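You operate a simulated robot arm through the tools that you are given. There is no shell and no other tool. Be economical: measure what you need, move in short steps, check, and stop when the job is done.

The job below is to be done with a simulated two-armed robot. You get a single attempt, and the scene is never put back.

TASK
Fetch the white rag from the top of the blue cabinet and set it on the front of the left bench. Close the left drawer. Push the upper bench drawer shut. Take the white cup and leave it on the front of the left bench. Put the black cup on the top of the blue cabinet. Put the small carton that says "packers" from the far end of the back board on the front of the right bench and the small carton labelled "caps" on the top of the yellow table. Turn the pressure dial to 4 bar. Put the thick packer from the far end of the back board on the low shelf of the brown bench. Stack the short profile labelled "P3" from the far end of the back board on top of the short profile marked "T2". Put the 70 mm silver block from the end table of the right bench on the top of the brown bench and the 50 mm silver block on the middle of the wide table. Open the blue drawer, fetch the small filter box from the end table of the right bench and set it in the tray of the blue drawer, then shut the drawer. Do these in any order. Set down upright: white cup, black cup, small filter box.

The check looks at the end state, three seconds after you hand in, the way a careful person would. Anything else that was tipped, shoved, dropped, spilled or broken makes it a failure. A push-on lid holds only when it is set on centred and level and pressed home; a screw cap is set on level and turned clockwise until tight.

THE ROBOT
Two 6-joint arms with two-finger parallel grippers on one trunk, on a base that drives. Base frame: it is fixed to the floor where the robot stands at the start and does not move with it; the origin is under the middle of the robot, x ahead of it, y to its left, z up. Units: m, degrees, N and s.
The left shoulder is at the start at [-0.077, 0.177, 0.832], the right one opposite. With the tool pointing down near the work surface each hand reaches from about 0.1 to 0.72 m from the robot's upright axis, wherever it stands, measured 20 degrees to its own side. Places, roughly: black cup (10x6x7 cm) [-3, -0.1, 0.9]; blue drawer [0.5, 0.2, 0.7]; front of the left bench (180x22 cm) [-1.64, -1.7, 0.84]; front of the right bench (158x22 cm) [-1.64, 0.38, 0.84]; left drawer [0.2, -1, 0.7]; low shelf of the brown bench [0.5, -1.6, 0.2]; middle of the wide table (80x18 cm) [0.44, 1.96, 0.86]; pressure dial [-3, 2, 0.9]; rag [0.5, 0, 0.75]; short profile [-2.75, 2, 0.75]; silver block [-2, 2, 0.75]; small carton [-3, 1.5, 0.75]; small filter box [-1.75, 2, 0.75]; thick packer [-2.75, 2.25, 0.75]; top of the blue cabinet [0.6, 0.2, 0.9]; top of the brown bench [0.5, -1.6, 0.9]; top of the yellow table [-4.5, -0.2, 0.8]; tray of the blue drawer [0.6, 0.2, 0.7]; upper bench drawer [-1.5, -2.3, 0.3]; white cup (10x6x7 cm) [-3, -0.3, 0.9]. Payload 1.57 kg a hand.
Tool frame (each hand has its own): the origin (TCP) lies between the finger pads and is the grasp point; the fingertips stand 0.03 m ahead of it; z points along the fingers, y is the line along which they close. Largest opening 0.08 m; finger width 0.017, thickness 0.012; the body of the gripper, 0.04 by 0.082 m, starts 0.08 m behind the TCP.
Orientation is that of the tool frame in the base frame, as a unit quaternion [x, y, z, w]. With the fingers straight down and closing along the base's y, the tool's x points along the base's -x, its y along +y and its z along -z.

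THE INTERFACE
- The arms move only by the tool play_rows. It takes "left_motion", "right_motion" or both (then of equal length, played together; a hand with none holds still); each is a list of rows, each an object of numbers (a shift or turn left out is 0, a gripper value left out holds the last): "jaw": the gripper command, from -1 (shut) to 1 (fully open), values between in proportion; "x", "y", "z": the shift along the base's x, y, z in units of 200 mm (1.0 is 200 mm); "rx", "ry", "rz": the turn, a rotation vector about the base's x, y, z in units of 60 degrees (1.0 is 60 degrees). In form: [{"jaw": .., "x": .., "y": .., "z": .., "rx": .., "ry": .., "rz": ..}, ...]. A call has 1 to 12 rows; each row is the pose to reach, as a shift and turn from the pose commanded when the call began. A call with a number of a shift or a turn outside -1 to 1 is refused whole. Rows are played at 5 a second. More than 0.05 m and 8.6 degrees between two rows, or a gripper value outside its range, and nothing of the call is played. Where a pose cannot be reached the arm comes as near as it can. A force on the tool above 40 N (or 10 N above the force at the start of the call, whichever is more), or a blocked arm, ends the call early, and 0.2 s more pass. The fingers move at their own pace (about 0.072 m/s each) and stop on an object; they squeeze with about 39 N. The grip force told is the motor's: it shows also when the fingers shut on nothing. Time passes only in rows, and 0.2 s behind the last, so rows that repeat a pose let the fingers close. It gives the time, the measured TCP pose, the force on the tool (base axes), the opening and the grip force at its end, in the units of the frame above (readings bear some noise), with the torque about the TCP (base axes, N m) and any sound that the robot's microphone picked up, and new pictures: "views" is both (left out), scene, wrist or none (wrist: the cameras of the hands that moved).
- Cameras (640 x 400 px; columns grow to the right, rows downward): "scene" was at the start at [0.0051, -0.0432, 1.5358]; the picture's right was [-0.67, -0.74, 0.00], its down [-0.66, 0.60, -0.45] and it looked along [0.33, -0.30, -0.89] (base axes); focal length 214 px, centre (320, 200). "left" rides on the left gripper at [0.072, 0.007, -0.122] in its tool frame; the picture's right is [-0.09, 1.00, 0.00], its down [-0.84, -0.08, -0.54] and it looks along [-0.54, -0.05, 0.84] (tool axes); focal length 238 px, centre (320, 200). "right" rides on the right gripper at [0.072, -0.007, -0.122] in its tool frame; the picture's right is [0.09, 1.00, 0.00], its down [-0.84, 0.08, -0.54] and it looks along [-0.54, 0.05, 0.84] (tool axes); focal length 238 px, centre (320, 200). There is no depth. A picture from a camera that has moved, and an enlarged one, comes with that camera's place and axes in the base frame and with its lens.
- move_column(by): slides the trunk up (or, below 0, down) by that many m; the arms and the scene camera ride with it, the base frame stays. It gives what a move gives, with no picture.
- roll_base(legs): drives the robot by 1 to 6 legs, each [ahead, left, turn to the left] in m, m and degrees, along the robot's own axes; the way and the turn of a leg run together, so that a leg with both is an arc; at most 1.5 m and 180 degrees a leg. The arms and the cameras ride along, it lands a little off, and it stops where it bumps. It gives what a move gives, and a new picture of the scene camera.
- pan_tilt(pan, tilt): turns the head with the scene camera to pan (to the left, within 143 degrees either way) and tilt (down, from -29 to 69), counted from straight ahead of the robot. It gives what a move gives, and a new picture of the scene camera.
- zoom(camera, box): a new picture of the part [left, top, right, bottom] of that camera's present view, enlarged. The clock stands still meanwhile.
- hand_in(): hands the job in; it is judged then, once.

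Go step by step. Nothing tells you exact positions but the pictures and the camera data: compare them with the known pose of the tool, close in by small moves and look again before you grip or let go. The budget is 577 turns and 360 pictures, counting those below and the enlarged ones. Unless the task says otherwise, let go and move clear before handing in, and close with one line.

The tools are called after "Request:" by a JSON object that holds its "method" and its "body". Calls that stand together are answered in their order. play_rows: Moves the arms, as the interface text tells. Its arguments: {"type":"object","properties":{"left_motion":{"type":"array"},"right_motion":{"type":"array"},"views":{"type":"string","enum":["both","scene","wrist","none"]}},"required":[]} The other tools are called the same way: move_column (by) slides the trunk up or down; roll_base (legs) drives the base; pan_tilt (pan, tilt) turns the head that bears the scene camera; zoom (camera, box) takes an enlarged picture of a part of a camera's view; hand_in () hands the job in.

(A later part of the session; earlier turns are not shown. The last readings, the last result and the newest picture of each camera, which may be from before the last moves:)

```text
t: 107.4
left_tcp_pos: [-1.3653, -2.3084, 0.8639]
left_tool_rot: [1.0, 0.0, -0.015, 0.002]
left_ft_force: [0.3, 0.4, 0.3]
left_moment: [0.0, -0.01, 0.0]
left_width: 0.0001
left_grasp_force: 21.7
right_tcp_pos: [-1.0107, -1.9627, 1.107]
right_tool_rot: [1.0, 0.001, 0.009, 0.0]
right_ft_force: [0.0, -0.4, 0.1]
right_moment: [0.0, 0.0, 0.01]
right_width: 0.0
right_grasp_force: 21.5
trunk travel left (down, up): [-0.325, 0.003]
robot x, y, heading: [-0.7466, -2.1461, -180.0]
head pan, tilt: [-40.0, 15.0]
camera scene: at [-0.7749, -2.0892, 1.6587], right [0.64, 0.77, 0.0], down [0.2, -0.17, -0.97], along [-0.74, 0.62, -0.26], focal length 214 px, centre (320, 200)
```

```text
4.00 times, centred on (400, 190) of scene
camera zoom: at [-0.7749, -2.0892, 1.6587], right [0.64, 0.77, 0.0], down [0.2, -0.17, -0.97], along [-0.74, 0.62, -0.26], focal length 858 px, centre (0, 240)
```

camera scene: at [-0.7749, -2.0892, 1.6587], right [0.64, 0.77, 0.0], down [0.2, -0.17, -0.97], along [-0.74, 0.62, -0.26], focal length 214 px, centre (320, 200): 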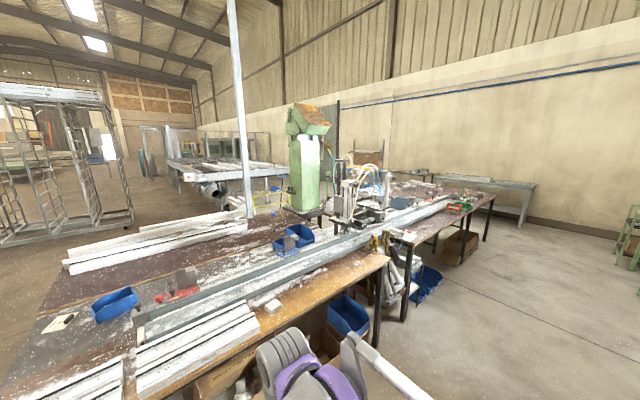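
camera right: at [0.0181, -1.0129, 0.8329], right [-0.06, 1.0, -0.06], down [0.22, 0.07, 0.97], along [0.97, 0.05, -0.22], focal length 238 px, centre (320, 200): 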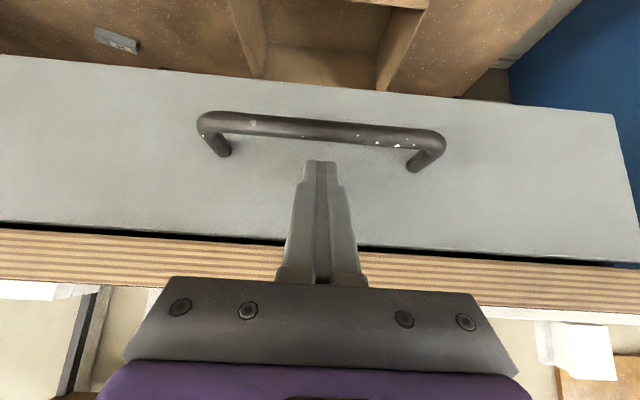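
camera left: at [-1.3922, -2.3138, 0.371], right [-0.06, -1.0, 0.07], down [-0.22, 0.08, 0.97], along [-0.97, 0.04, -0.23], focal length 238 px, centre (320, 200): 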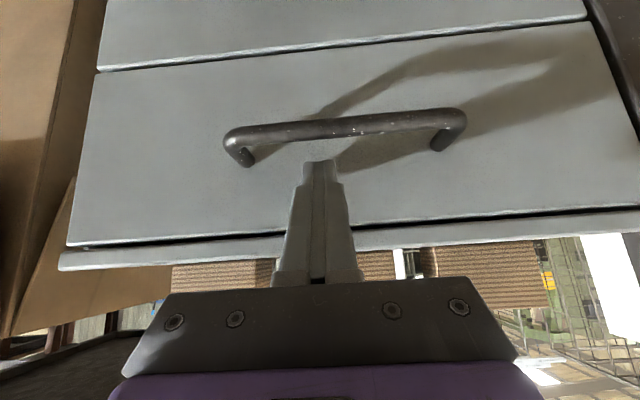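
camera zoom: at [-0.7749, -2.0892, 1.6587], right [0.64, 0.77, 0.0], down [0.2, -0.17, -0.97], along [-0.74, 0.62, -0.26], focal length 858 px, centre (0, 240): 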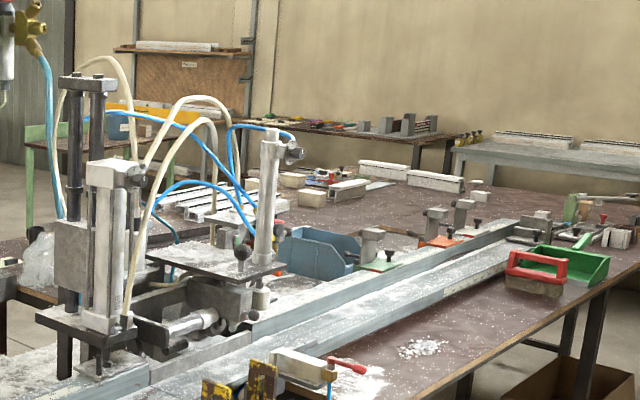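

Tuck the left arm and drive along the aisle (+y) with the head facing the benches.

Request:
{"method": "play_rows", "body": {"left_motion": [{"x": 0.2, "z": 0.2}, {"x": 0.4, "z": 0.4}, {"x": 0.6, "z": 0.6}, {"x": 0.8, "z": 0.8}, {"x": 1.0, "z": 1.0}], "views": "none"}}

Request:
{"method": "pan_tilt", "body": {"pan": 0, "tilt": 20}}

Request:
{"method": "roll_base", "body": {"legs": [[0, -1.1, 0], [0, -1.1, 0]]}}

Request:
{"method": "roll_base", "body": {"legs": [[0, -1.2, 0]]}}

```text
refused: row 1 steps farther than a row can; nothing moved
```

```text
t: 108.5
left_tcp_pos: [-1.3651, -2.3079, 0.8625]
left_tool_rot: [1.0, 0.001, -0.015, 0.002]
left_ft_force: [0.5, -0.3, 0.3]
left_moment: [-0.03, 0.01, 0.03]
left_width: 0.0
left_grasp_force: 21.4
right_tcp_pos: [-1.01, -1.9623, 1.1069]
right_tool_rot: [1.0, 0.002, 0.009, 0.0]
right_ft_force: [0.9, -0.3, -0.1]
right_moment: [0.0, -0.01, 0.02]
right_width: 0.0
right_grasp_force: 21.0
trunk travel left (down, up): [-0.325, 0.003]
robot x, y, heading: [-0.7461, -2.1475, -180.0]
head pan, tilt: [0.0, 20.0]
camera scene: at [-0.7962, -2.1492, 1.6506], right [0.0, 1.0, 0.0], down [0.34, 0.0, -0.94], along [-0.94, 0.0, -0.34], focal length 214 px, centre (320, 200)
```

scene: 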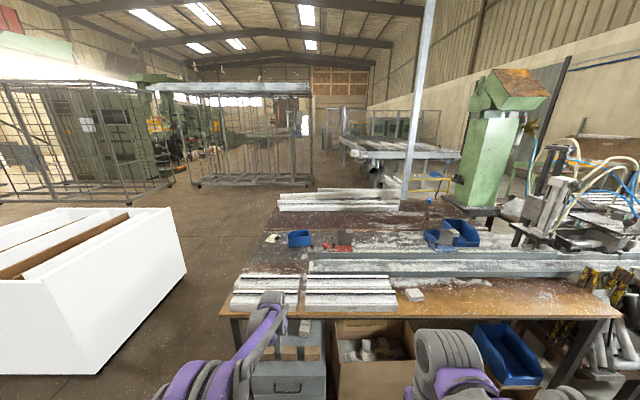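

```text
t: 127.9
left_tcp_pos: [-1.3607, -0.1031, 0.862]
left_tool_rot: [1.0, -0.005, -0.015, 0.003]
left_ft_force: [0.2, -0.1, -0.4]
left_moment: [0.0, 0.01, 0.01]
left_width: 0.0003
left_grasp_force: 21.5
right_tcp_pos: [-1.0026, 0.2386, 1.1074]
right_tool_rot: [1.0, -0.004, 0.011, 0.001]
right_ft_force: [-0.3, 0.3, -0.4]
right_moment: [-0.03, 0.0, 0.01]
right_width: 0.0
right_grasp_force: 21.4
trunk travel left (down, up): [-0.325, 0.003]
robot x, y, heading: [-0.7359, 0.0502, 179.7]
head pan, tilt: [0.0, 20.0]
camera scene: at [-0.7901, 0.0488, 1.6506], right [0.01, 1.0, 0.0], down [0.34, 0.0, -0.94], along [-0.94, 0.01, -0.34], focal length 214 px, centre (320, 200)
```

scene: 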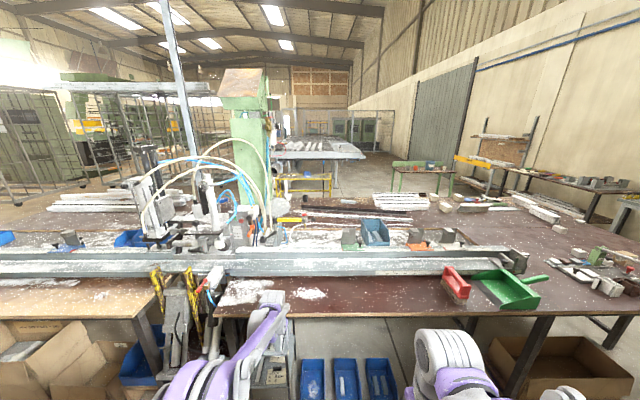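

```text
t: 138.7
left_tcp_pos: [-1.3483, 1.0948, 0.8633]
left_tool_rot: [1.0, -0.007, -0.015, 0.003]
left_ft_force: [0.4, -0.5, 0.2]
left_moment: [0.0, -0.03, 0.0]
left_width: 0.0001
left_grasp_force: 21.5
right_tcp_pos: [-0.9865, 1.4354, 1.1065]
right_tool_rot: [1.0, -0.007, 0.01, 0.0]
right_ft_force: [-0.2, -0.6, -0.7]
right_moment: [0.01, -0.01, -0.03]
right_width: 0.0
right_grasp_force: 20.7
trunk travel left (down, up): [-0.325, 0.003]
robot x, y, heading: [-0.7247, 1.2419, 179.2]
head pan, tilt: [0.0, 20.0]
camera scene: at [-0.776, 1.2445, 1.6506], right [0.01, 1.0, 0.0], down [0.34, 0.0, -0.94], along [-0.94, 0.01, -0.34], focal length 214 px, centre (320, 200)
```

scene: 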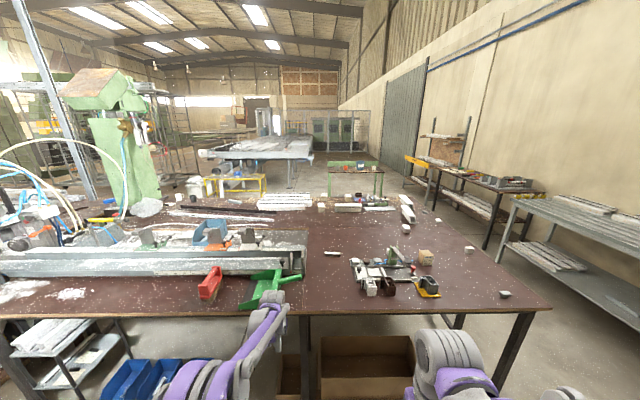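

Now the right bench's end table and far board are visible. Zoom in for identification.

Request:
{"method": "zoom", "body": {"camera": "scene", "box": [240, 160, 440, 285]}}

Request:
{"method": "zoom", "body": {"camera": "scene", "box": [380, 200, 540, 300]}}

Request:
{"method": "zoom", "body": {"camera": "scene", "box": [150, 150, 310, 250]}}

```text
3.20 times, centred on (340, 222) of scene
camera zoom: at [-0.776, 1.2445, 1.6506], right [0.01, 1.0, 0.0], down [0.34, 0.0, -0.94], along [-0.94, 0.01, -0.34], focal length 686 px, centre (256, 128)
```

zoom: 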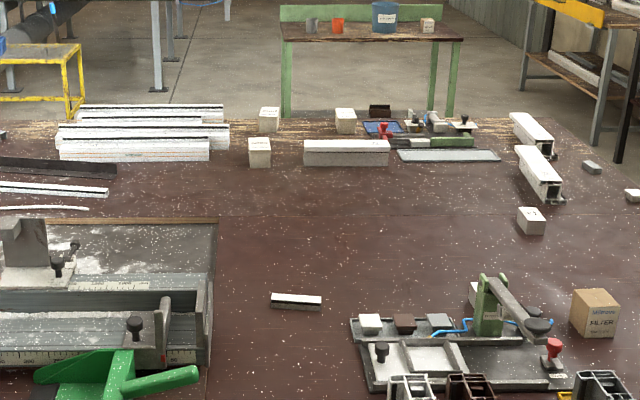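

```text
4.00 times, centred on (460, 250) of scene
camera zoom: at [-0.776, 1.2445, 1.6506], right [0.01, 1.0, 0.0], down [0.34, 0.0, -0.94], along [-0.94, 0.01, -0.34], focal length 858 px, centre (-240, 0)
```

zoom: 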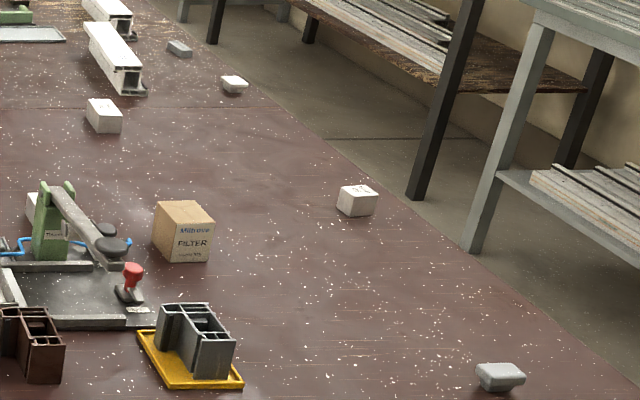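

```text
4.00 times, centred on (230, 200) of scene
camera zoom: at [-0.776, 1.2445, 1.6506], right [0.01, 1.0, 0.0], down [0.34, 0.0, -0.94], along [-0.94, 0.01, -0.34], focal length 858 px, centre (680, 200)
```

zoom: 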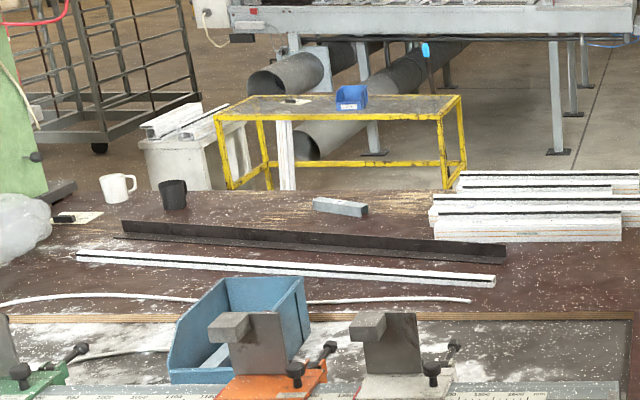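

The cups are on the back edge of the bench, cartons/profiles on the far end, filter box near (−1.86,1.90). First tuck the left arm up, then move closer to the end table.

Request:
{"method": "play_rows", "body": {"left_motion": [{"x": 0.1, "z": 0.2}, {"x": 0.2, "z": 0.4}, {"x": 0.4, "z": 0.55}, {"x": 0.6, "z": 0.7}, {"x": 0.8, "z": 0.85}, {"x": 1.0, "z": 1.0}], "views": "none"}}

Request:
{"method": "play_rows", "body": {"left_motion": [{"x": 0.2, "z": 0.1}, {"x": 0.35, "z": 0.2}], "views": "none"}}

Request:
{"method": "pan_tilt", "body": {"pan": 0, "tilt": 35}}

Request:
{"method": "roll_base", "body": {"legs": [[0.3, -0.55, 0.8]]}}

```text
t: 140.1
left_tcp_pos: [-1.1462, 1.094, 1.0645]
left_tool_rot: [1.0, -0.008, -0.016, 0.002]
left_ft_force: [0.1, 0.2, 0.4]
left_moment: [0.0, -0.02, -0.01]
left_width: 0.0
left_grasp_force: 21.9
right_tcp_pos: [-0.9857, 1.4348, 1.1061]
right_tool_rot: [1.0, -0.007, 0.009, 0.001]
right_ft_force: [0.0, 0.4, 0.1]
right_moment: [-0.02, 0.03, 0.0]
right_width: 0.0
right_grasp_force: 20.9
trunk travel left (down, up): [-0.325, 0.003]
robot x, y, heading: [-0.726, 1.2436, 179.4]
head pan, tilt: [0.0, 20.0]
```

```text
t: 140.7
left_tcp_pos: [-1.0764, 1.095, 1.1043]
left_tool_rot: [1.0, -0.006, -0.015, 0.002]
left_ft_force: [0.7, 0.3, 0.3]
left_moment: [0.0, 0.02, 0.01]
left_width: 0.0
left_grasp_force: 21.5
right_tcp_pos: [-0.9855, 1.4352, 1.1065]
right_tool_rot: [1.0, -0.006, 0.009, 0.0]
right_ft_force: [-0.3, -0.2, 0.1]
right_moment: [0.02, -0.01, -0.02]
right_width: 0.0
right_grasp_force: 21.3
trunk travel left (down, up): [-0.325, 0.003]
robot x, y, heading: [-0.724, 1.2468, 179.3]
head pan, tilt: [0.0, 20.0]
```

```text
t: 141.4
left_tcp_pos: [-1.0778, 1.0949, 1.1043]
left_tool_rot: [1.0, -0.007, -0.016, 0.003]
left_ft_force: [0.1, -0.3, 0.7]
left_moment: [0.01, 0.01, 0.0]
left_width: 0.0001
left_grasp_force: 21.5
right_tcp_pos: [-0.9877, 1.434, 1.1067]
right_tool_rot: [1.0, -0.007, 0.01, 0.0]
right_ft_force: [0.3, -0.5, 0.1]
right_moment: [0.0, 0.0, -0.01]
right_width: 0.0001
right_grasp_force: 21.3
trunk travel left (down, up): [-0.325, 0.003]
robot x, y, heading: [-0.727, 1.2431, 179.1]
head pan, tilt: [0.0, 35.0]
camera scene: at [-0.7712, 1.2444, 1.6268], right [0.01, 1.0, 0.0], down [0.57, -0.01, -0.82], along [-0.82, 0.01, -0.57], focal length 214 px, centre (320, 200)
```

scene: 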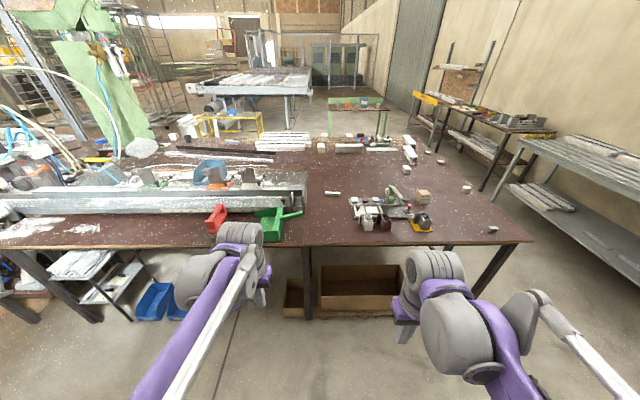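

```text
t: 146.7
left_tcp_pos: [-1.3737, 1.6367, 1.1033]
left_tool_rot: [1.0, 0.003, -0.014, 0.003]
left_ft_force: [0.4, -0.5, 0.5]
left_moment: [0.0, -0.01, 0.02]
left_width: 0.0
left_grasp_force: 21.3
right_tcp_pos: [-1.2902, 1.9782, 1.1072]
right_tool_rot: [1.0, 0.004, 0.009, -0.001]
right_ft_force: [-0.3, 0.5, 0.0]
right_moment: [-0.01, -0.03, 0.02]
right_width: 0.0004
right_grasp_force: 20.9
trunk travel left (down, up): [-0.325, 0.003]
robot x, y, heading: [-1.0246, 1.7947, -179.4]
head pan, tilt: [0.0, 35.0]
camera scene: at [-1.0697, 1.7921, 1.6267], right [-0.01, 1.0, 0.0], down [0.57, 0.0, -0.82], along [-0.82, -0.01, -0.57], focal length 214 px, centre (320, 200)
```

scene: 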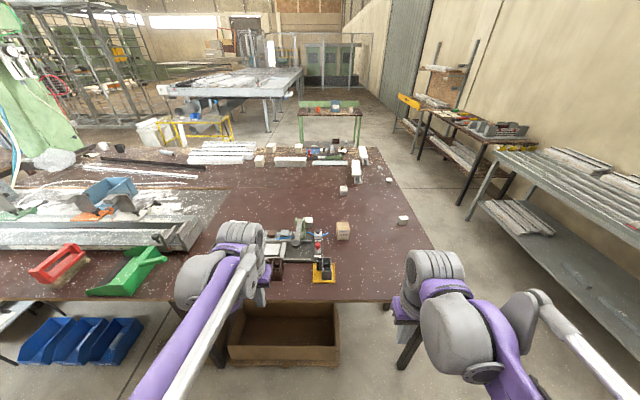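

Request:
{"method": "zoom", "body": {"camera": "scene", "box": [240, 130, 400, 230]}}

Request:
{"method": "zoom", "body": {"camera": "scene", "box": [260, 190, 436, 300]}}

Request:
{"method": "zoom", "body": {"camera": "scene", "box": [240, 135, 320, 185]}}

Request:
{"method": "zoom", "body": {"camera": "scene", "box": [320, 135, 400, 185]}}

```text
4.00 times, centred on (320, 180) of scene
camera zoom: at [-1.0697, 1.7921, 1.6267], right [-0.01, 1.0, 0.0], down [0.57, 0.0, -0.82], along [-0.82, -0.01, -0.57], focal length 858 px, centre (320, 280)
```

zoom: 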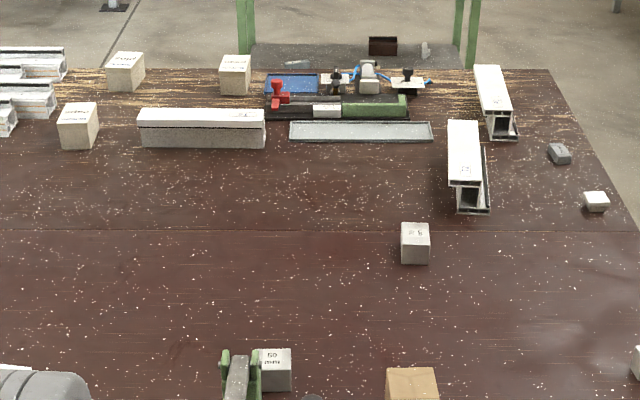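

```text
3.64 times, centred on (348, 245) of scene
camera zoom: at [-1.0697, 1.7921, 1.6267], right [-0.01, 1.0, 0.0], down [0.57, 0.0, -0.82], along [-0.82, -0.01, -0.57], focal length 780 px, centre (218, 36)
```

zoom: 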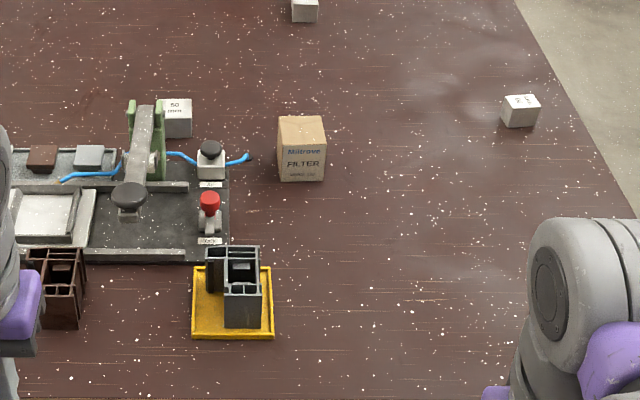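

```text
8.00 times, centred on (280, 160) of scene
camera zoom: at [-1.0697, 1.7921, 1.6267], right [-0.01, 1.0, 0.0], down [0.57, 0.0, -0.82], along [-0.82, -0.01, -0.57], focal length 1716 px, centre (640, 520)
```

zoom: 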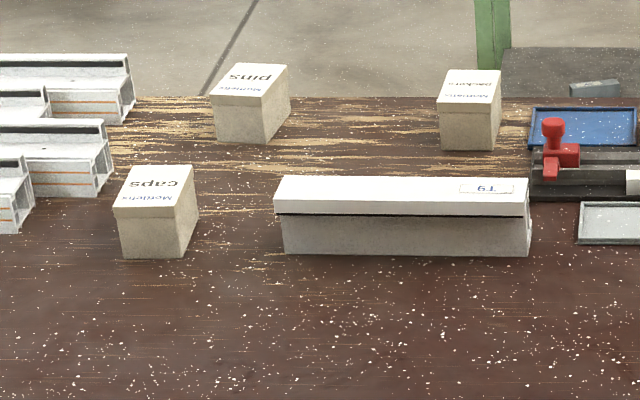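

```text
8.00 times, centred on (360, 160) of scene
camera zoom: at [-1.0697, 1.7921, 1.6267], right [-0.01, 1.0, 0.0], down [0.57, 0.0, -0.82], along [-0.82, -0.01, -0.57], focal length 1716 px, centre (0, 520)
```

zoom: 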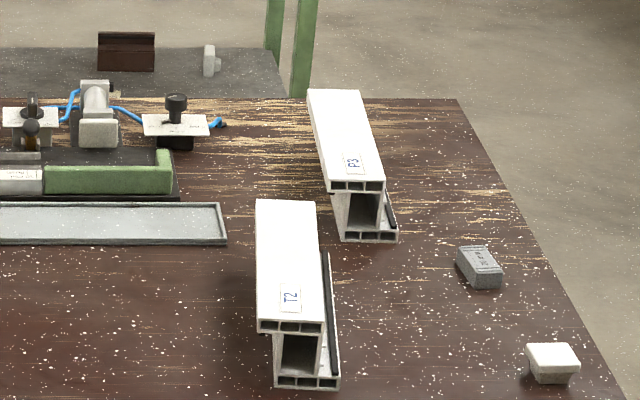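

Everything is located. Read block and packer labels.

Request:
{"method": "zoom", "body": {"camera": "scene", "box": [296, 205, 328, 225]}}

Request:
{"method": "zoom", "body": {"camera": "scene", "box": [328, 180, 360, 200]}}

Request:
{"method": "zoom", "body": {"camera": "scene", "box": [387, 210, 419, 230]}}

Request:
{"method": "zoom", "body": {"camera": "scene", "box": [368, 160, 400, 185]}}

```text
16.00 times, centred on (312, 215) of scene
camera zoom: at [-1.0697, 1.7921, 1.6267], right [-0.01, 1.0, 0.0], down [0.57, 0.0, -0.82], along [-0.82, -0.01, -0.57], focal length 3432 px, centre (448, -40)
```

zoom: 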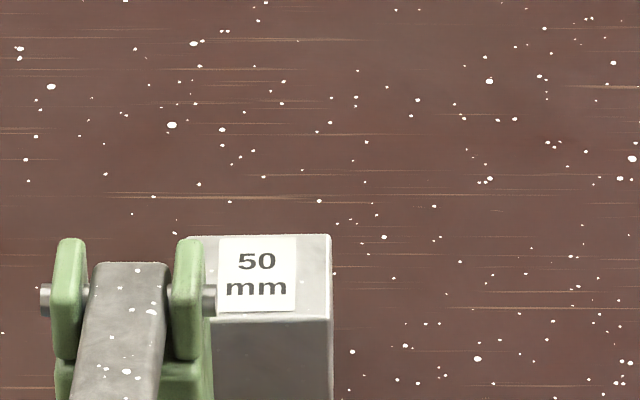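

```text
16.00 times, centred on (344, 190) of scene
camera zoom: at [-1.0697, 1.7921, 1.6267], right [-0.01, 1.0, 0.0], down [0.57, 0.0, -0.82], along [-0.82, -0.01, -0.57], focal length 3432 px, centre (-64, 360)
```

zoom: 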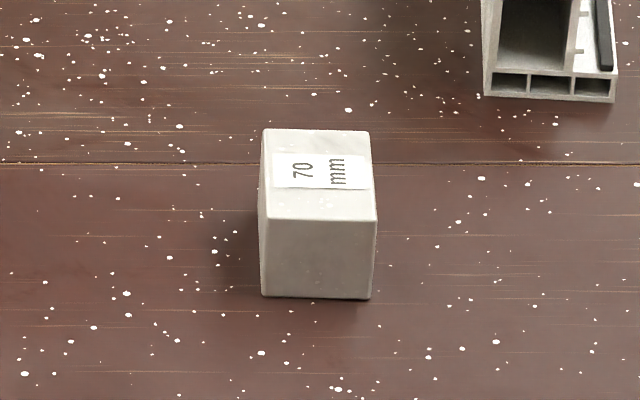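

```text
16.00 times, centred on (403, 220) of scene
camera zoom: at [-1.0697, 1.7921, 1.6267], right [-0.01, 1.0, 0.0], down [0.57, 0.0, -0.82], along [-0.82, -0.01, -0.57], focal length 3432 px, centre (-1008, -120)
```

zoom: 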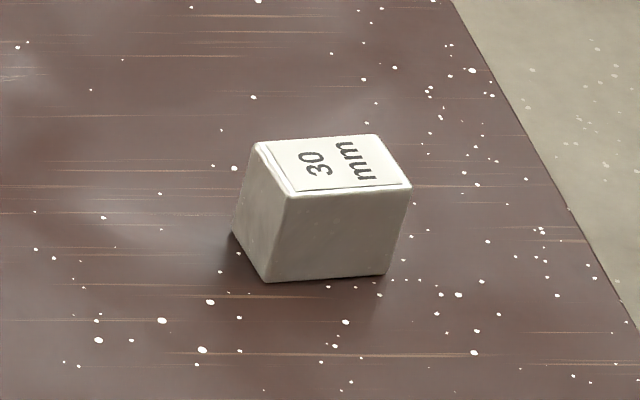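

```text
16.00 times, centred on (384, 172) of scene
camera zoom: at [-1.0697, 1.7921, 1.6267], right [-0.01, 1.0, 0.0], down [0.57, 0.0, -0.82], along [-0.82, -0.01, -0.57], focal length 3432 px, centre (-704, 640)
```

zoom: 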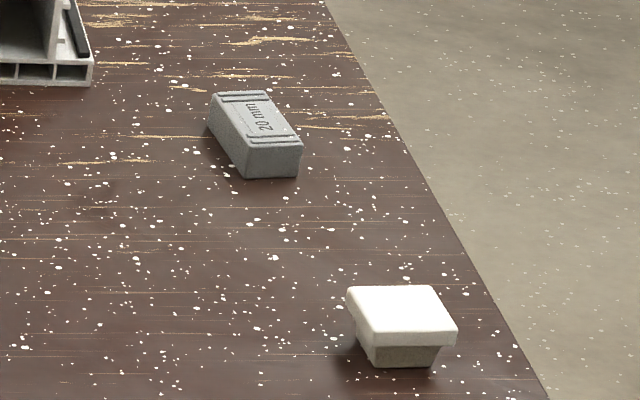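

50 mm block at ≈(−1.94,1.72), 70 mm at ≈(−2.26,1.94), thick (20 mm) packer at ≈(−2.62,2.26), dial ≈(−3.04,1.98). Move closer to take the filter box and 50 mm block from this side.

Request:
{"method": "roll_base", "body": {"legs": [[0.17, 0, -0.6]]}}

Request:
{"method": "play_rows", "body": {"left_motion": [{"x": -0.2, "jaw": 1}, {"x": -0.4}, {"x": -0.6}, {"x": -0.8}, {"x": -1.0}], "right_motion": [{"x": -0.2, "jaw": 1}, {"x": -0.4}, {"x": -0.6}, {"x": -0.8}, {"x": -1.0}], "views": "both"}}

```text
t: 148.2
left_tcp_pos: [-1.5421, 1.6402, 1.1028]
left_tool_rot: [1.0, -0.003, -0.015, 0.003]
left_ft_force: [-1.2, 0.0, -0.6]
left_moment: [0.01, 0.01, -0.01]
left_width: 0.0
left_grasp_force: 21.3
right_tcp_pos: [-1.4544, 1.9809, 1.1071]
right_tool_rot: [1.0, -0.002, 0.01, 0.0]
right_ft_force: [0.5, -0.2, 1.0]
right_moment: [0.01, -0.05, -0.02]
right_width: 0.0004
right_grasp_force: 21.6
trunk travel left (down, up): [-0.325, 0.003]
robot x, y, heading: [-1.1954, 1.7945, 179.8]
head pan, tilt: [0.0, 35.0]
camera scene: at [-1.2367, 1.7924, 1.6265], right [0.0, 1.0, 0.0], down [0.57, 0.0, -0.82], along [-0.82, 0.0, -0.57], focal length 214 px, centre (320, 200)
```

scene: 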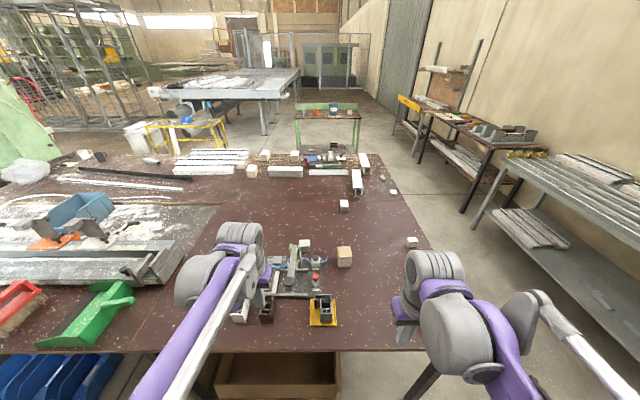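

```text
t: 149.4
left_tcp_pos: [-1.7477, 1.6398, 1.1036]
left_tool_rot: [1.0, -0.003, -0.014, 0.002]
left_ft_force: [0.6, -0.2, 0.5]
left_moment: [0.03, -0.03, -0.01]
left_width: 0.0803
left_grasp_force: 0.0
right_tcp_pos: [-1.6592, 1.9805, 1.1068]
right_tool_rot: [1.0, -0.001, 0.012, 0.0]
right_ft_force: [0.0, -0.1, 0.2]
right_moment: [-0.03, 0.01, 0.0]
right_width: 0.0803
right_grasp_force: 0.0
trunk travel left (down, up): [-0.325, 0.003]
robot x, y, heading: [-1.1944, 1.7918, 179.9]
head pan, tilt: [0.0, 35.0]
camera scene: at [-1.2415, 1.7924, 1.6267], right [0.0, 1.0, 0.0], down [0.58, 0.0, -0.82], along [-0.82, 0.0, -0.58], focal length 214 px, centre (320, 200)
camera right: at [-1.5899, 1.9865, 1.2293], right [0.09, -1.0, 0.0], down [-0.85, -0.07, 0.52], along [-0.52, -0.05, -0.85], focal length 238 px, centre (320, 200)
camera left: at [-1.6722, 1.6344, 1.2234], right [-0.1, -1.0, 0.01], down [-0.82, 0.08, 0.56], along [-0.56, 0.05, -0.83], focal length 238 px, centre (320, 200)
```

scene: 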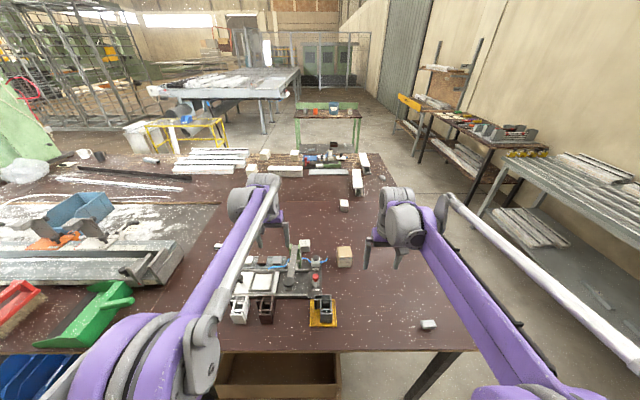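
right: 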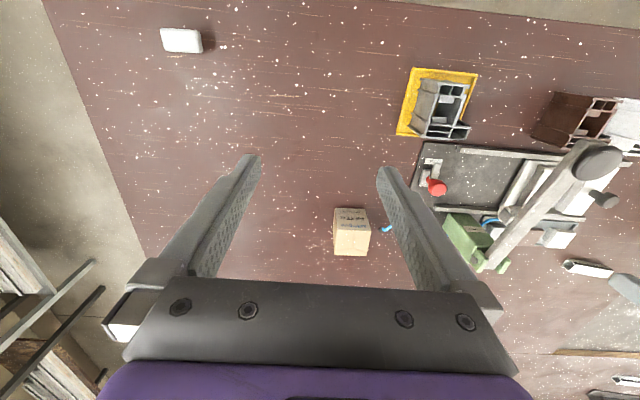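
left: 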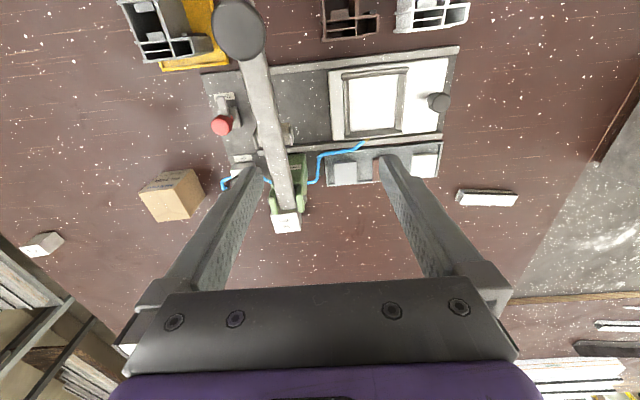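

Filter box top centre ≈(−1.858,1.905). Bring the right hand above it.

Request:
{"method": "play_rows", "body": {"right_motion": [{"x": -0.2, "y": -0.1}, {"x": -0.4, "y": -0.2}, {"x": -0.6, "y": -0.3}, {"x": -0.8, "y": -0.38}, {"x": -1.0, "y": -0.38, "z": -0.1}, {"x": -1.0, "y": -0.38, "z": -0.3}, {"x": -1.0, "y": -0.38, "z": -0.45}], "views": "wrist"}}

```text
t: 151.0
left_tcp_pos: [-1.7445, 1.642, 1.1043]
left_tool_rot: [1.0, -0.002, -0.013, 0.003]
left_ft_force: [-0.6, -0.6, 0.5]
left_moment: [0.0, 0.01, -0.02]
left_width: 0.08
left_grasp_force: 0.0
right_tcp_pos: [-1.8575, 1.9054, 1.0154]
right_tool_rot: [1.0, -0.002, 0.011, 0.0]
right_ft_force: [-0.1, -0.9, 0.6]
right_moment: [0.04, 0.0, 0.01]
right_width: 0.0799
right_grasp_force: 0.1
trunk travel left (down, up): [-0.325, 0.003]
robot x, y, heading: [-1.1935, 1.7917, 179.7]
head pan, tilt: [0.0, 35.0]
camera right: at [-1.787, 1.9109, 1.1382], right [0.09, -1.0, 0.0], down [-0.85, -0.07, 0.53], along [-0.52, -0.05, -0.85], focal length 238 px, centre (320, 200)
```

right: 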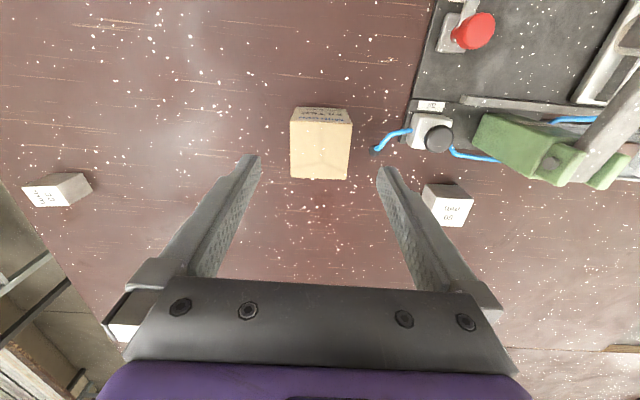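

Request:
{"method": "play_rows", "body": {"right_motion": [{"x": -0.05, "z": -0.15}, {"x": -0.06, "z": -0.3}, {"x": -0.06, "z": -0.45}], "views": "wrist"}}

```text
t: 151.8
left_tcp_pos: [-1.7435, 1.6415, 1.1043]
left_tool_rot: [1.0, -0.003, -0.014, 0.003]
left_ft_force: [0.1, 0.0, -0.2]
left_moment: [0.0, 0.0, -0.03]
left_width: 0.0802
left_grasp_force: 0.0
right_tcp_pos: [-1.8683, 1.9056, 0.9259]
right_tool_rot: [1.0, -0.001, 0.009, 0.0]
right_ft_force: [-0.1, 0.0, 0.6]
right_moment: [-0.03, -0.01, 0.01]
right_width: 0.0799
right_grasp_force: 0.1
trunk travel left (down, up): [-0.325, 0.003]
robot x, y, heading: [-1.1922, 1.7942, 179.6]
head pan, tilt: [0.0, 35.0]
camera right: at [-1.7985, 1.9117, 1.049], right [0.09, -1.0, 0.0], down [-0.85, -0.07, 0.53], along [-0.52, -0.05, -0.85], focal length 238 px, centre (320, 200)
```

right: 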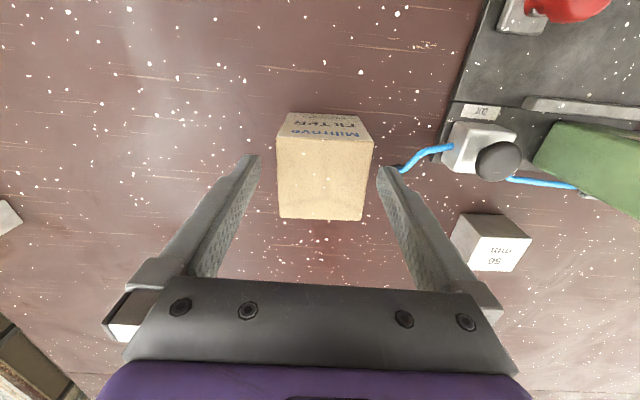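

Request:
{"method": "play_rows", "body": {"right_motion": [{"y": -0.015, "z": -0.1}, {"y": -0.015, "z": -0.2}, {"y": -0.015, "z": -0.22}, {"y": -0.015, "z": -0.22, "jaw": -1}, {"y": -0.015, "z": -0.22, "jaw": -1}, {"y": -0.015, "z": -0.22, "jaw": -1}], "views": "wrist"}}

```text
t: 153.2
left_tcp_pos: [-1.7439, 1.6413, 1.1048]
left_tool_rot: [1.0, -0.003, -0.015, 0.001]
left_ft_force: [0.4, -0.8, -0.2]
left_moment: [0.02, -0.01, 0.0]
left_width: 0.0798
left_grasp_force: 0.0
right_tcp_pos: [-1.8683, 1.9025, 0.8829]
right_tool_rot: [1.0, -0.002, 0.01, 0.0]
right_ft_force: [0.9, -0.9, 0.2]
right_moment: [-0.01, -0.01, 0.04]
right_width: 0.0597
right_grasp_force: 38.8
trunk travel left (down, up): [-0.325, 0.003]
robot x, y, heading: [-1.1882, 1.7982, 179.7]
head pan, tilt: [0.0, 35.0]
camera right: at [-1.798, 1.908, 1.0052], right [0.09, -1.0, 0.0], down [-0.85, -0.07, 0.53], along [-0.52, -0.05, -0.85], focal length 238 px, centre (320, 200)
```

right: 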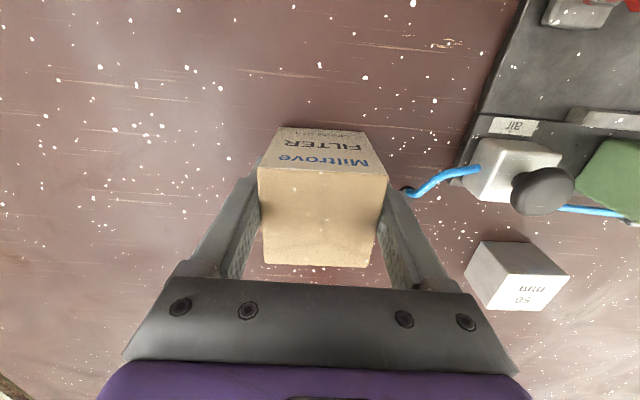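

Filter box is gripped. Lift and pull it back; then look at the 50 mm block with the left hand.

Request:
{"method": "play_rows", "body": {"right_motion": [{"z": 0.15}, {"z": 0.35}, {"z": 0.6}, {"z": 0.85}, {"z": 1.0, "x": 0.15}, {"z": 1.0, "x": 0.35, "y": 0.1}, {"z": 1.0, "x": 0.55, "y": 0.2}, {"z": 1.0, "x": 0.75, "y": 0.3}, {"z": 1.0, "x": 0.95, "y": 0.4}], "views": "none"}}

Request:
{"method": "play_rows", "body": {"left_motion": [{"x": -0.2, "y": 0.1}, {"x": -0.4, "y": 0.2}, {"x": -0.6, "y": 0.3}, {"x": -0.8, "y": 0.4}], "views": "both"}}

```text
t: 155.2
left_tcp_pos: [-1.7414, 1.6409, 1.1054]
left_tool_rot: [1.0, -0.003, -0.016, 0.002]
left_ft_force: [-0.8, -0.4, 0.4]
left_moment: [-0.03, -0.01, 0.03]
left_width: 0.0799
left_grasp_force: 0.0
right_tcp_pos: [-1.6769, 1.9822, 1.0836]
right_tool_rot: [1.0, -0.001, 0.01, 0.0]
right_ft_force: [0.5, 0.5, -1.5]
right_moment: [0.03, 0.03, 0.03]
right_width: 0.0596
right_grasp_force: 39.2
trunk travel left (down, up): [-0.325, 0.003]
robot x, y, heading: [-1.1942, 1.7931, 179.8]
head pan, tilt: [0.0, 35.0]
```

```text
t: 156.2
left_tcp_pos: [-1.8709, 1.713, 1.095]
left_tool_rot: [1.0, -0.002, -0.014, 0.002]
left_ft_force: [-0.3, 0.7, 0.2]
left_moment: [0.02, 0.01, 0.03]
left_width: 0.08
left_grasp_force: 0.0
left hand out of reach, approached as far as the arm can: row 4
right_tcp_pos: [-1.6795, 1.9813, 1.0827]
right_tool_rot: [1.0, -0.002, 0.01, 0.001]
right_ft_force: [0.2, 0.2, -0.5]
right_moment: [0.01, -0.04, 0.01]
right_width: 0.0595
right_grasp_force: 38.4
trunk travel left (down, up): [-0.325, 0.003]
robot x, y, heading: [-1.1934, 1.7912, 180.0]
head pan, tilt: [0.0, 35.0]
camera scene: at [-1.2374, 1.7927, 1.6268], right [0.0, 1.0, 0.0], down [0.57, 0.0, -0.82], along [-0.82, 0.0, -0.57], focal length 214 px, centre (320, 200)
camera left: at [-1.7961, 1.7066, 1.2146], right [-0.1, -1.0, 0.01], down [-0.82, 0.08, 0.57], along [-0.56, 0.05, -0.82], focal length 238 px, centre (320, 200)
```

scene: 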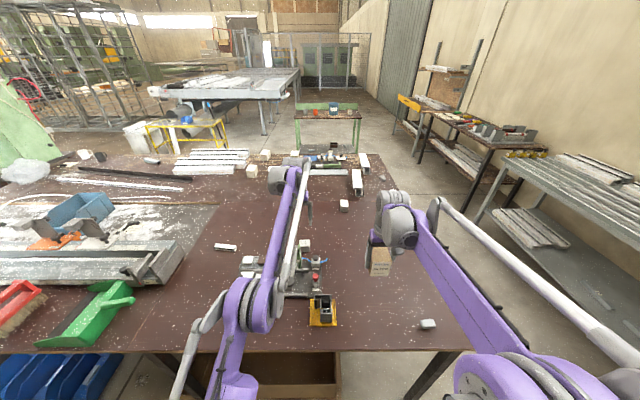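
left: 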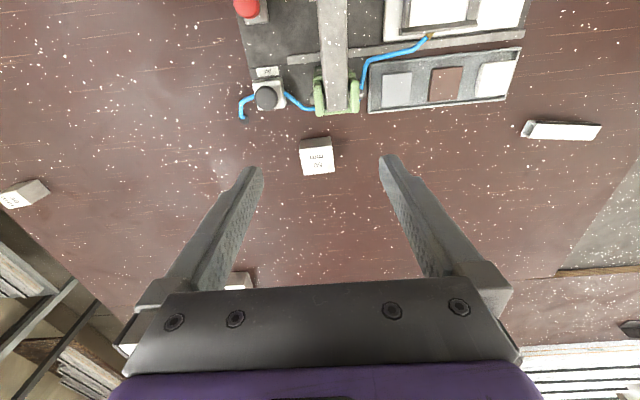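

Block ≈(−1.948,1.723), clear on both sides for y-closing. Nudge base ahead 6 cm and hover.

Request:
{"method": "roll_base", "body": {"legs": [[0.06, 0, 0]]}}

Request:
{"method": "play_rows", "body": {"left_motion": [{"z": -0.15, "y": 0.05}, {"z": -0.3, "y": 0.05}, {"z": -0.45, "x": -0.05, "y": 0.05}, {"z": -0.6, "x": -0.09, "y": 0.05}], "views": "wrist"}}

```text
t: 157.2
left_tcp_pos: [-1.9288, 1.7132, 1.094]
left_tool_rot: [1.0, -0.003, -0.015, 0.003]
left_ft_force: [-0.4, 0.7, 0.1]
left_moment: [0.04, 0.01, -0.01]
left_width: 0.08
left_grasp_force: 0.0
right_tcp_pos: [-1.7377, 1.9837, 1.0819]
right_tool_rot: [1.0, -0.002, 0.01, 0.001]
right_ft_force: [0.3, -0.3, -1.0]
right_moment: [0.03, -0.02, 0.0]
right_width: 0.0594
right_grasp_force: 38.2
trunk travel left (down, up): [-0.325, 0.003]
robot x, y, heading: [-1.2496, 1.7933, 179.7]
head pan, tilt: [0.0, 35.0]
camera scene: at [-1.2955, 1.7928, 1.6264], right [0.0, 1.0, 0.0], down [0.57, 0.0, -0.82], along [-0.82, 0.0, -0.57], focal length 214 px, centre (320, 200)
```

scene: 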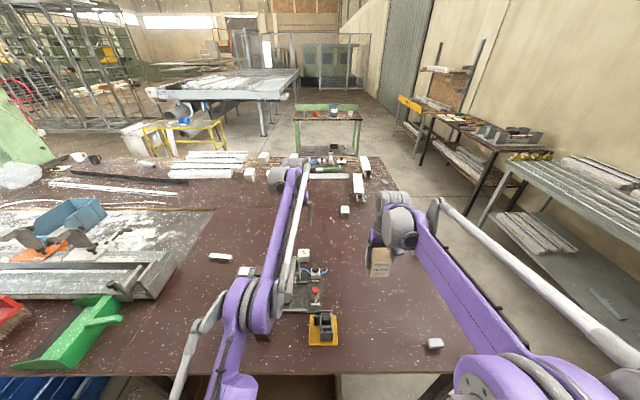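

```text
t: 158.2
left_tcp_pos: [-1.9486, 1.7235, 0.9733]
left_tool_rot: [1.0, -0.003, -0.014, 0.003]
left_ft_force: [0.5, 0.5, 1.2]
left_moment: [-0.01, 0.0, -0.01]
left_width: 0.0798
left_grasp_force: 0.0
right_tcp_pos: [-1.7389, 1.9819, 1.0825]
right_tool_rot: [1.0, -0.002, 0.01, 0.0]
right_ft_force: [0.4, 0.4, -0.8]
right_moment: [-0.06, -0.02, 0.01]
right_width: 0.0595
right_grasp_force: 38.6
trunk travel left (down, up): [-0.325, 0.003]
robot x, y, heading: [-1.252, 1.7932, 179.6]
head pan, tilt: [0.0, 35.0]
camera left: at [-1.8736, 1.7158, 1.0933], right [-0.1, -1.0, 0.01], down [-0.82, 0.08, 0.57], along [-0.56, 0.05, -0.82], focal length 238 px, centre (320, 200)
```

left: 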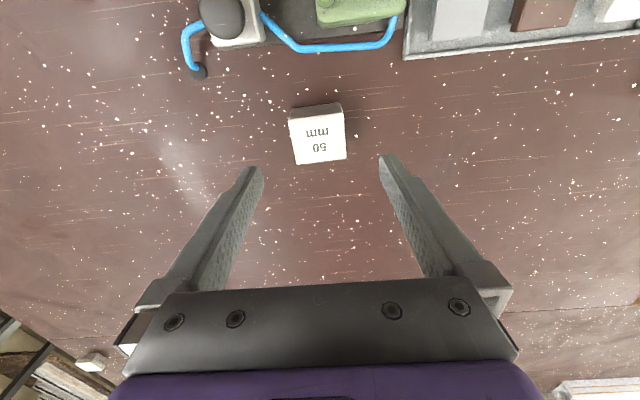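

Request:
{"method": "play_rows", "body": {"left_motion": [{"z": -0.15}, {"z": -0.3}, {"z": -0.42}, {"z": -0.46}], "views": "wrist"}}

```text
t: 159.2
left_tcp_pos: [-1.9485, 1.7231, 0.8821]
left_tool_rot: [1.0, -0.003, -0.014, 0.002]
left_ft_force: [0.2, -0.3, 0.1]
left_moment: [0.0, 0.02, -0.02]
left_width: 0.0801
left_grasp_force: 0.1
right_tcp_pos: [-1.7391, 1.9819, 1.0838]
right_tool_rot: [1.0, -0.003, 0.01, 0.0]
right_ft_force: [-0.1, -0.9, -1.6]
right_moment: [-0.01, 0.03, 0.0]
right_width: 0.0595
right_grasp_force: 39.2
trunk travel left (down, up): [-0.325, 0.003]
robot x, y, heading: [-1.2575, 1.7923, 180.0]
head pan, tilt: [0.0, 35.0]
camera left: at [-1.8742, 1.717, 1.0015], right [-0.1, -1.0, 0.01], down [-0.82, 0.08, 0.57], along [-0.56, 0.05, -0.82], focal length 238 px, centre (320, 200)
```

left: 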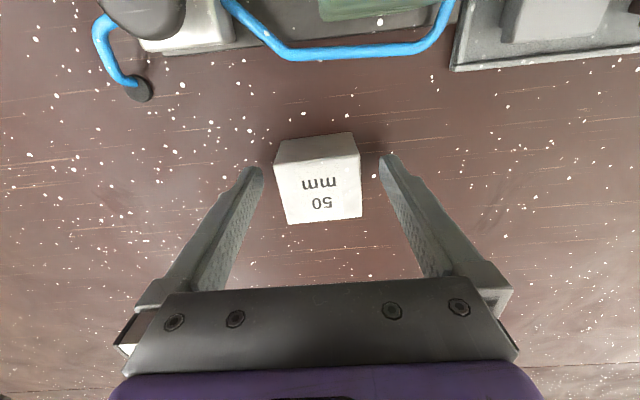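

Request:
{"method": "play_rows", "body": {"left_motion": [{"z": -0.025}, {"z": -0.025, "jaw": -1}, {"z": -0.025, "jaw": -1}, {"z": -0.025, "jaw": -1}, {"z": -0.025, "jaw": -1}], "views": "none"}}

Request:
{"method": "play_rows", "body": {"left_motion": [{"z": 0.15}, {"z": 0.35}, {"z": 0.6}, {"z": 0.85}, {"z": 1.0, "x": 0.2}, {"z": 1.0, "x": 0.4}, {"z": 1.0, "x": 0.6}, {"z": 1.0, "x": 0.8}, {"z": 1.0, "x": 1.0}], "views": "wrist"}}

```text
t: 160.3
left_tcp_pos: [-1.9485, 1.7239, 0.8775]
left_tool_rot: [1.0, -0.002, -0.014, 0.002]
left_ft_force: [-0.3, 0.5, 0.4]
left_moment: [0.01, 0.05, -0.01]
left_width: 0.0493
left_grasp_force: 38.9
right_tcp_pos: [-1.7378, 1.9816, 1.0821]
right_tool_rot: [1.0, -0.003, 0.008, 0.0]
right_ft_force: [0.4, -0.4, -0.9]
right_moment: [0.03, 0.01, -0.06]
right_width: 0.0593
right_grasp_force: 39.3
trunk travel left (down, up): [-0.325, 0.003]
robot x, y, heading: [-1.2522, 1.7943, 179.8]
head pan, tilt: [0.0, 35.0]
```

```text
t: 162.3
left_tcp_pos: [-1.7476, 1.7228, 1.0773]
left_tool_rot: [1.0, -0.003, -0.015, 0.003]
left_ft_force: [0.7, -0.4, -1.0]
left_moment: [-0.02, 0.06, 0.03]
left_width: 0.049
left_grasp_force: 39.0
right_tcp_pos: [-1.7378, 1.9831, 1.0827]
right_tool_rot: [1.0, -0.002, 0.01, 0.0]
right_ft_force: [0.0, -0.5, -1.4]
right_moment: [-0.02, 0.03, -0.01]
right_width: 0.0593
right_grasp_force: 39.4
trunk travel left (down, up): [-0.325, 0.003]
robot x, y, heading: [-1.2531, 1.7943, 179.7]
head pan, tilt: [0.0, 35.0]
camera left: at [-1.6729, 1.7166, 1.1979], right [-0.1, -1.0, 0.01], down [-0.82, 0.08, 0.57], along [-0.56, 0.05, -0.82], focal length 238 px, centre (320, 200)
```

left: 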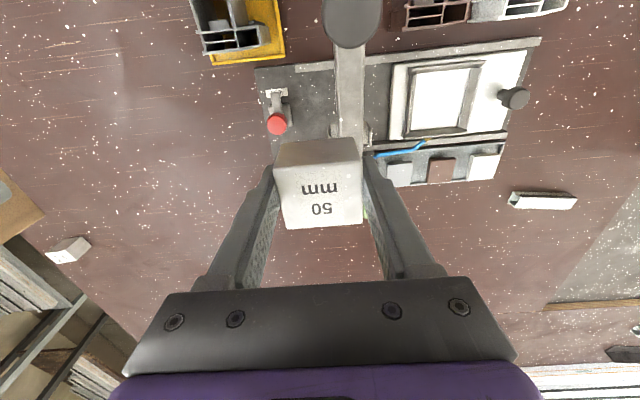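

Both items held. Back off, turn around, and approach the green wide table.

Request:
{"method": "roll_base", "body": {"legs": [[-0.55, 0, 0], [0, 0, 90], [0, 0, 90]]}}

```text
t: 173.2
left_tcp_pos: [-0.2076, 1.8648, 1.079]
left_tool_rot: [-0.002, 1.0, 0.002, 0.014]
left_ft_force: [-0.3, -0.3, -2.0]
left_moment: [0.02, -0.03, -0.02]
left_width: 0.0492
left_grasp_force: 38.5
right_tcp_pos: [-0.2162, 1.6063, 1.0835]
right_tool_rot: [-0.001, 1.0, 0.0, -0.01]
right_ft_force: [-0.1, -0.6, -1.4]
right_moment: [0.0, 0.04, -0.02]
right_width: 0.0595
right_grasp_force: 38.1
trunk travel left (down, up): [-0.325, 0.003]
robot x, y, heading: [-0.703, 1.792, 0.2]
head pan, tilt: [0.0, 35.0]
camera scene: at [-0.6597, 1.7896, 1.6267], right [0.0, -1.0, 0.0], down [-0.57, 0.0, -0.82], along [0.82, 0.0, -0.57], focal length 214 px, centre (320, 200)
```

scene: 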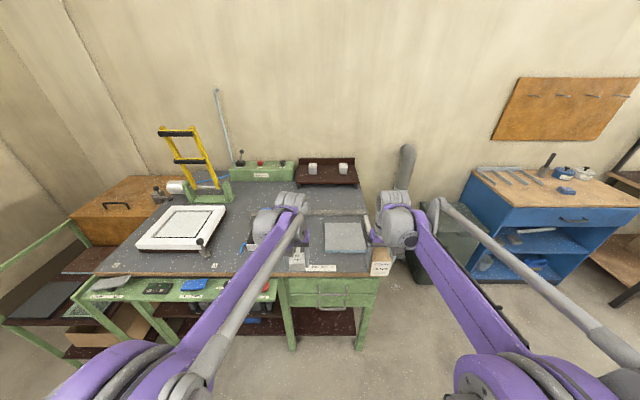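

Request:
{"method": "roll_base", "body": {"legs": [[0.3, 0.05, 0]]}}

Request:
{"method": "zoom", "body": {"camera": "scene", "box": [60, 130, 460, 380]}}

```text
t: 175.2
left_tcp_pos: [0.0906, 1.9146, 1.0784]
left_tool_rot: [-0.001, 1.0, 0.002, 0.015]
left_ft_force: [0.2, 0.0, -1.7]
left_moment: [-0.01, 0.04, 0.01]
left_width: 0.0492
left_grasp_force: 39.1
right_tcp_pos: [0.0813, 1.6554, 1.0821]
right_tool_rot: [-0.001, 1.0, 0.0, -0.011]
right_ft_force: [-0.8, 0.0, -1.2]
right_moment: [0.0, 0.0, -0.01]
right_width: 0.0593
right_grasp_force: 39.1
trunk travel left (down, up): [-0.325, 0.003]
robot x, y, heading: [-0.4058, 1.838, 0.1]
head pan, tilt: [0.0, 35.0]
camera scene: at [-0.3621, 1.8398, 1.6266], right [0.0, -1.0, 0.0], down [-0.57, 0.0, -0.82], along [0.82, 0.0, -0.57], focal length 214 px, centre (320, 200)
```

scene: 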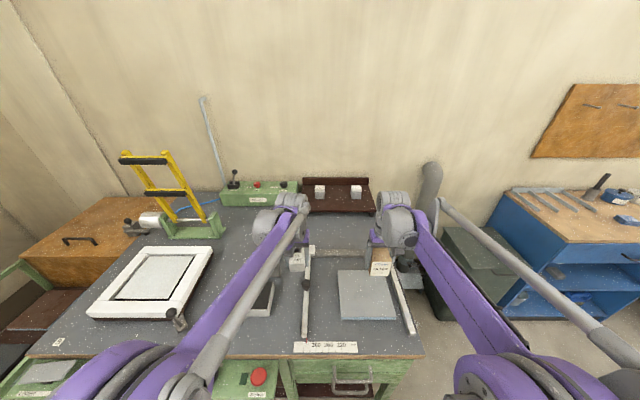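

```text
1.60 times, centred on (260, 255) of scene
camera zoom: at [-0.3621, 1.8398, 1.6266], right [0.0, -1.0, 0.0], down [-0.57, 0.0, -0.82], along [0.82, 0.0, -0.57], focal length 343 px, centre (416, 112)
```

zoom: 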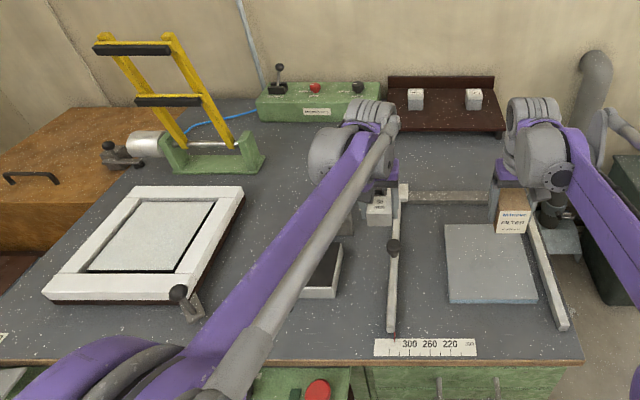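

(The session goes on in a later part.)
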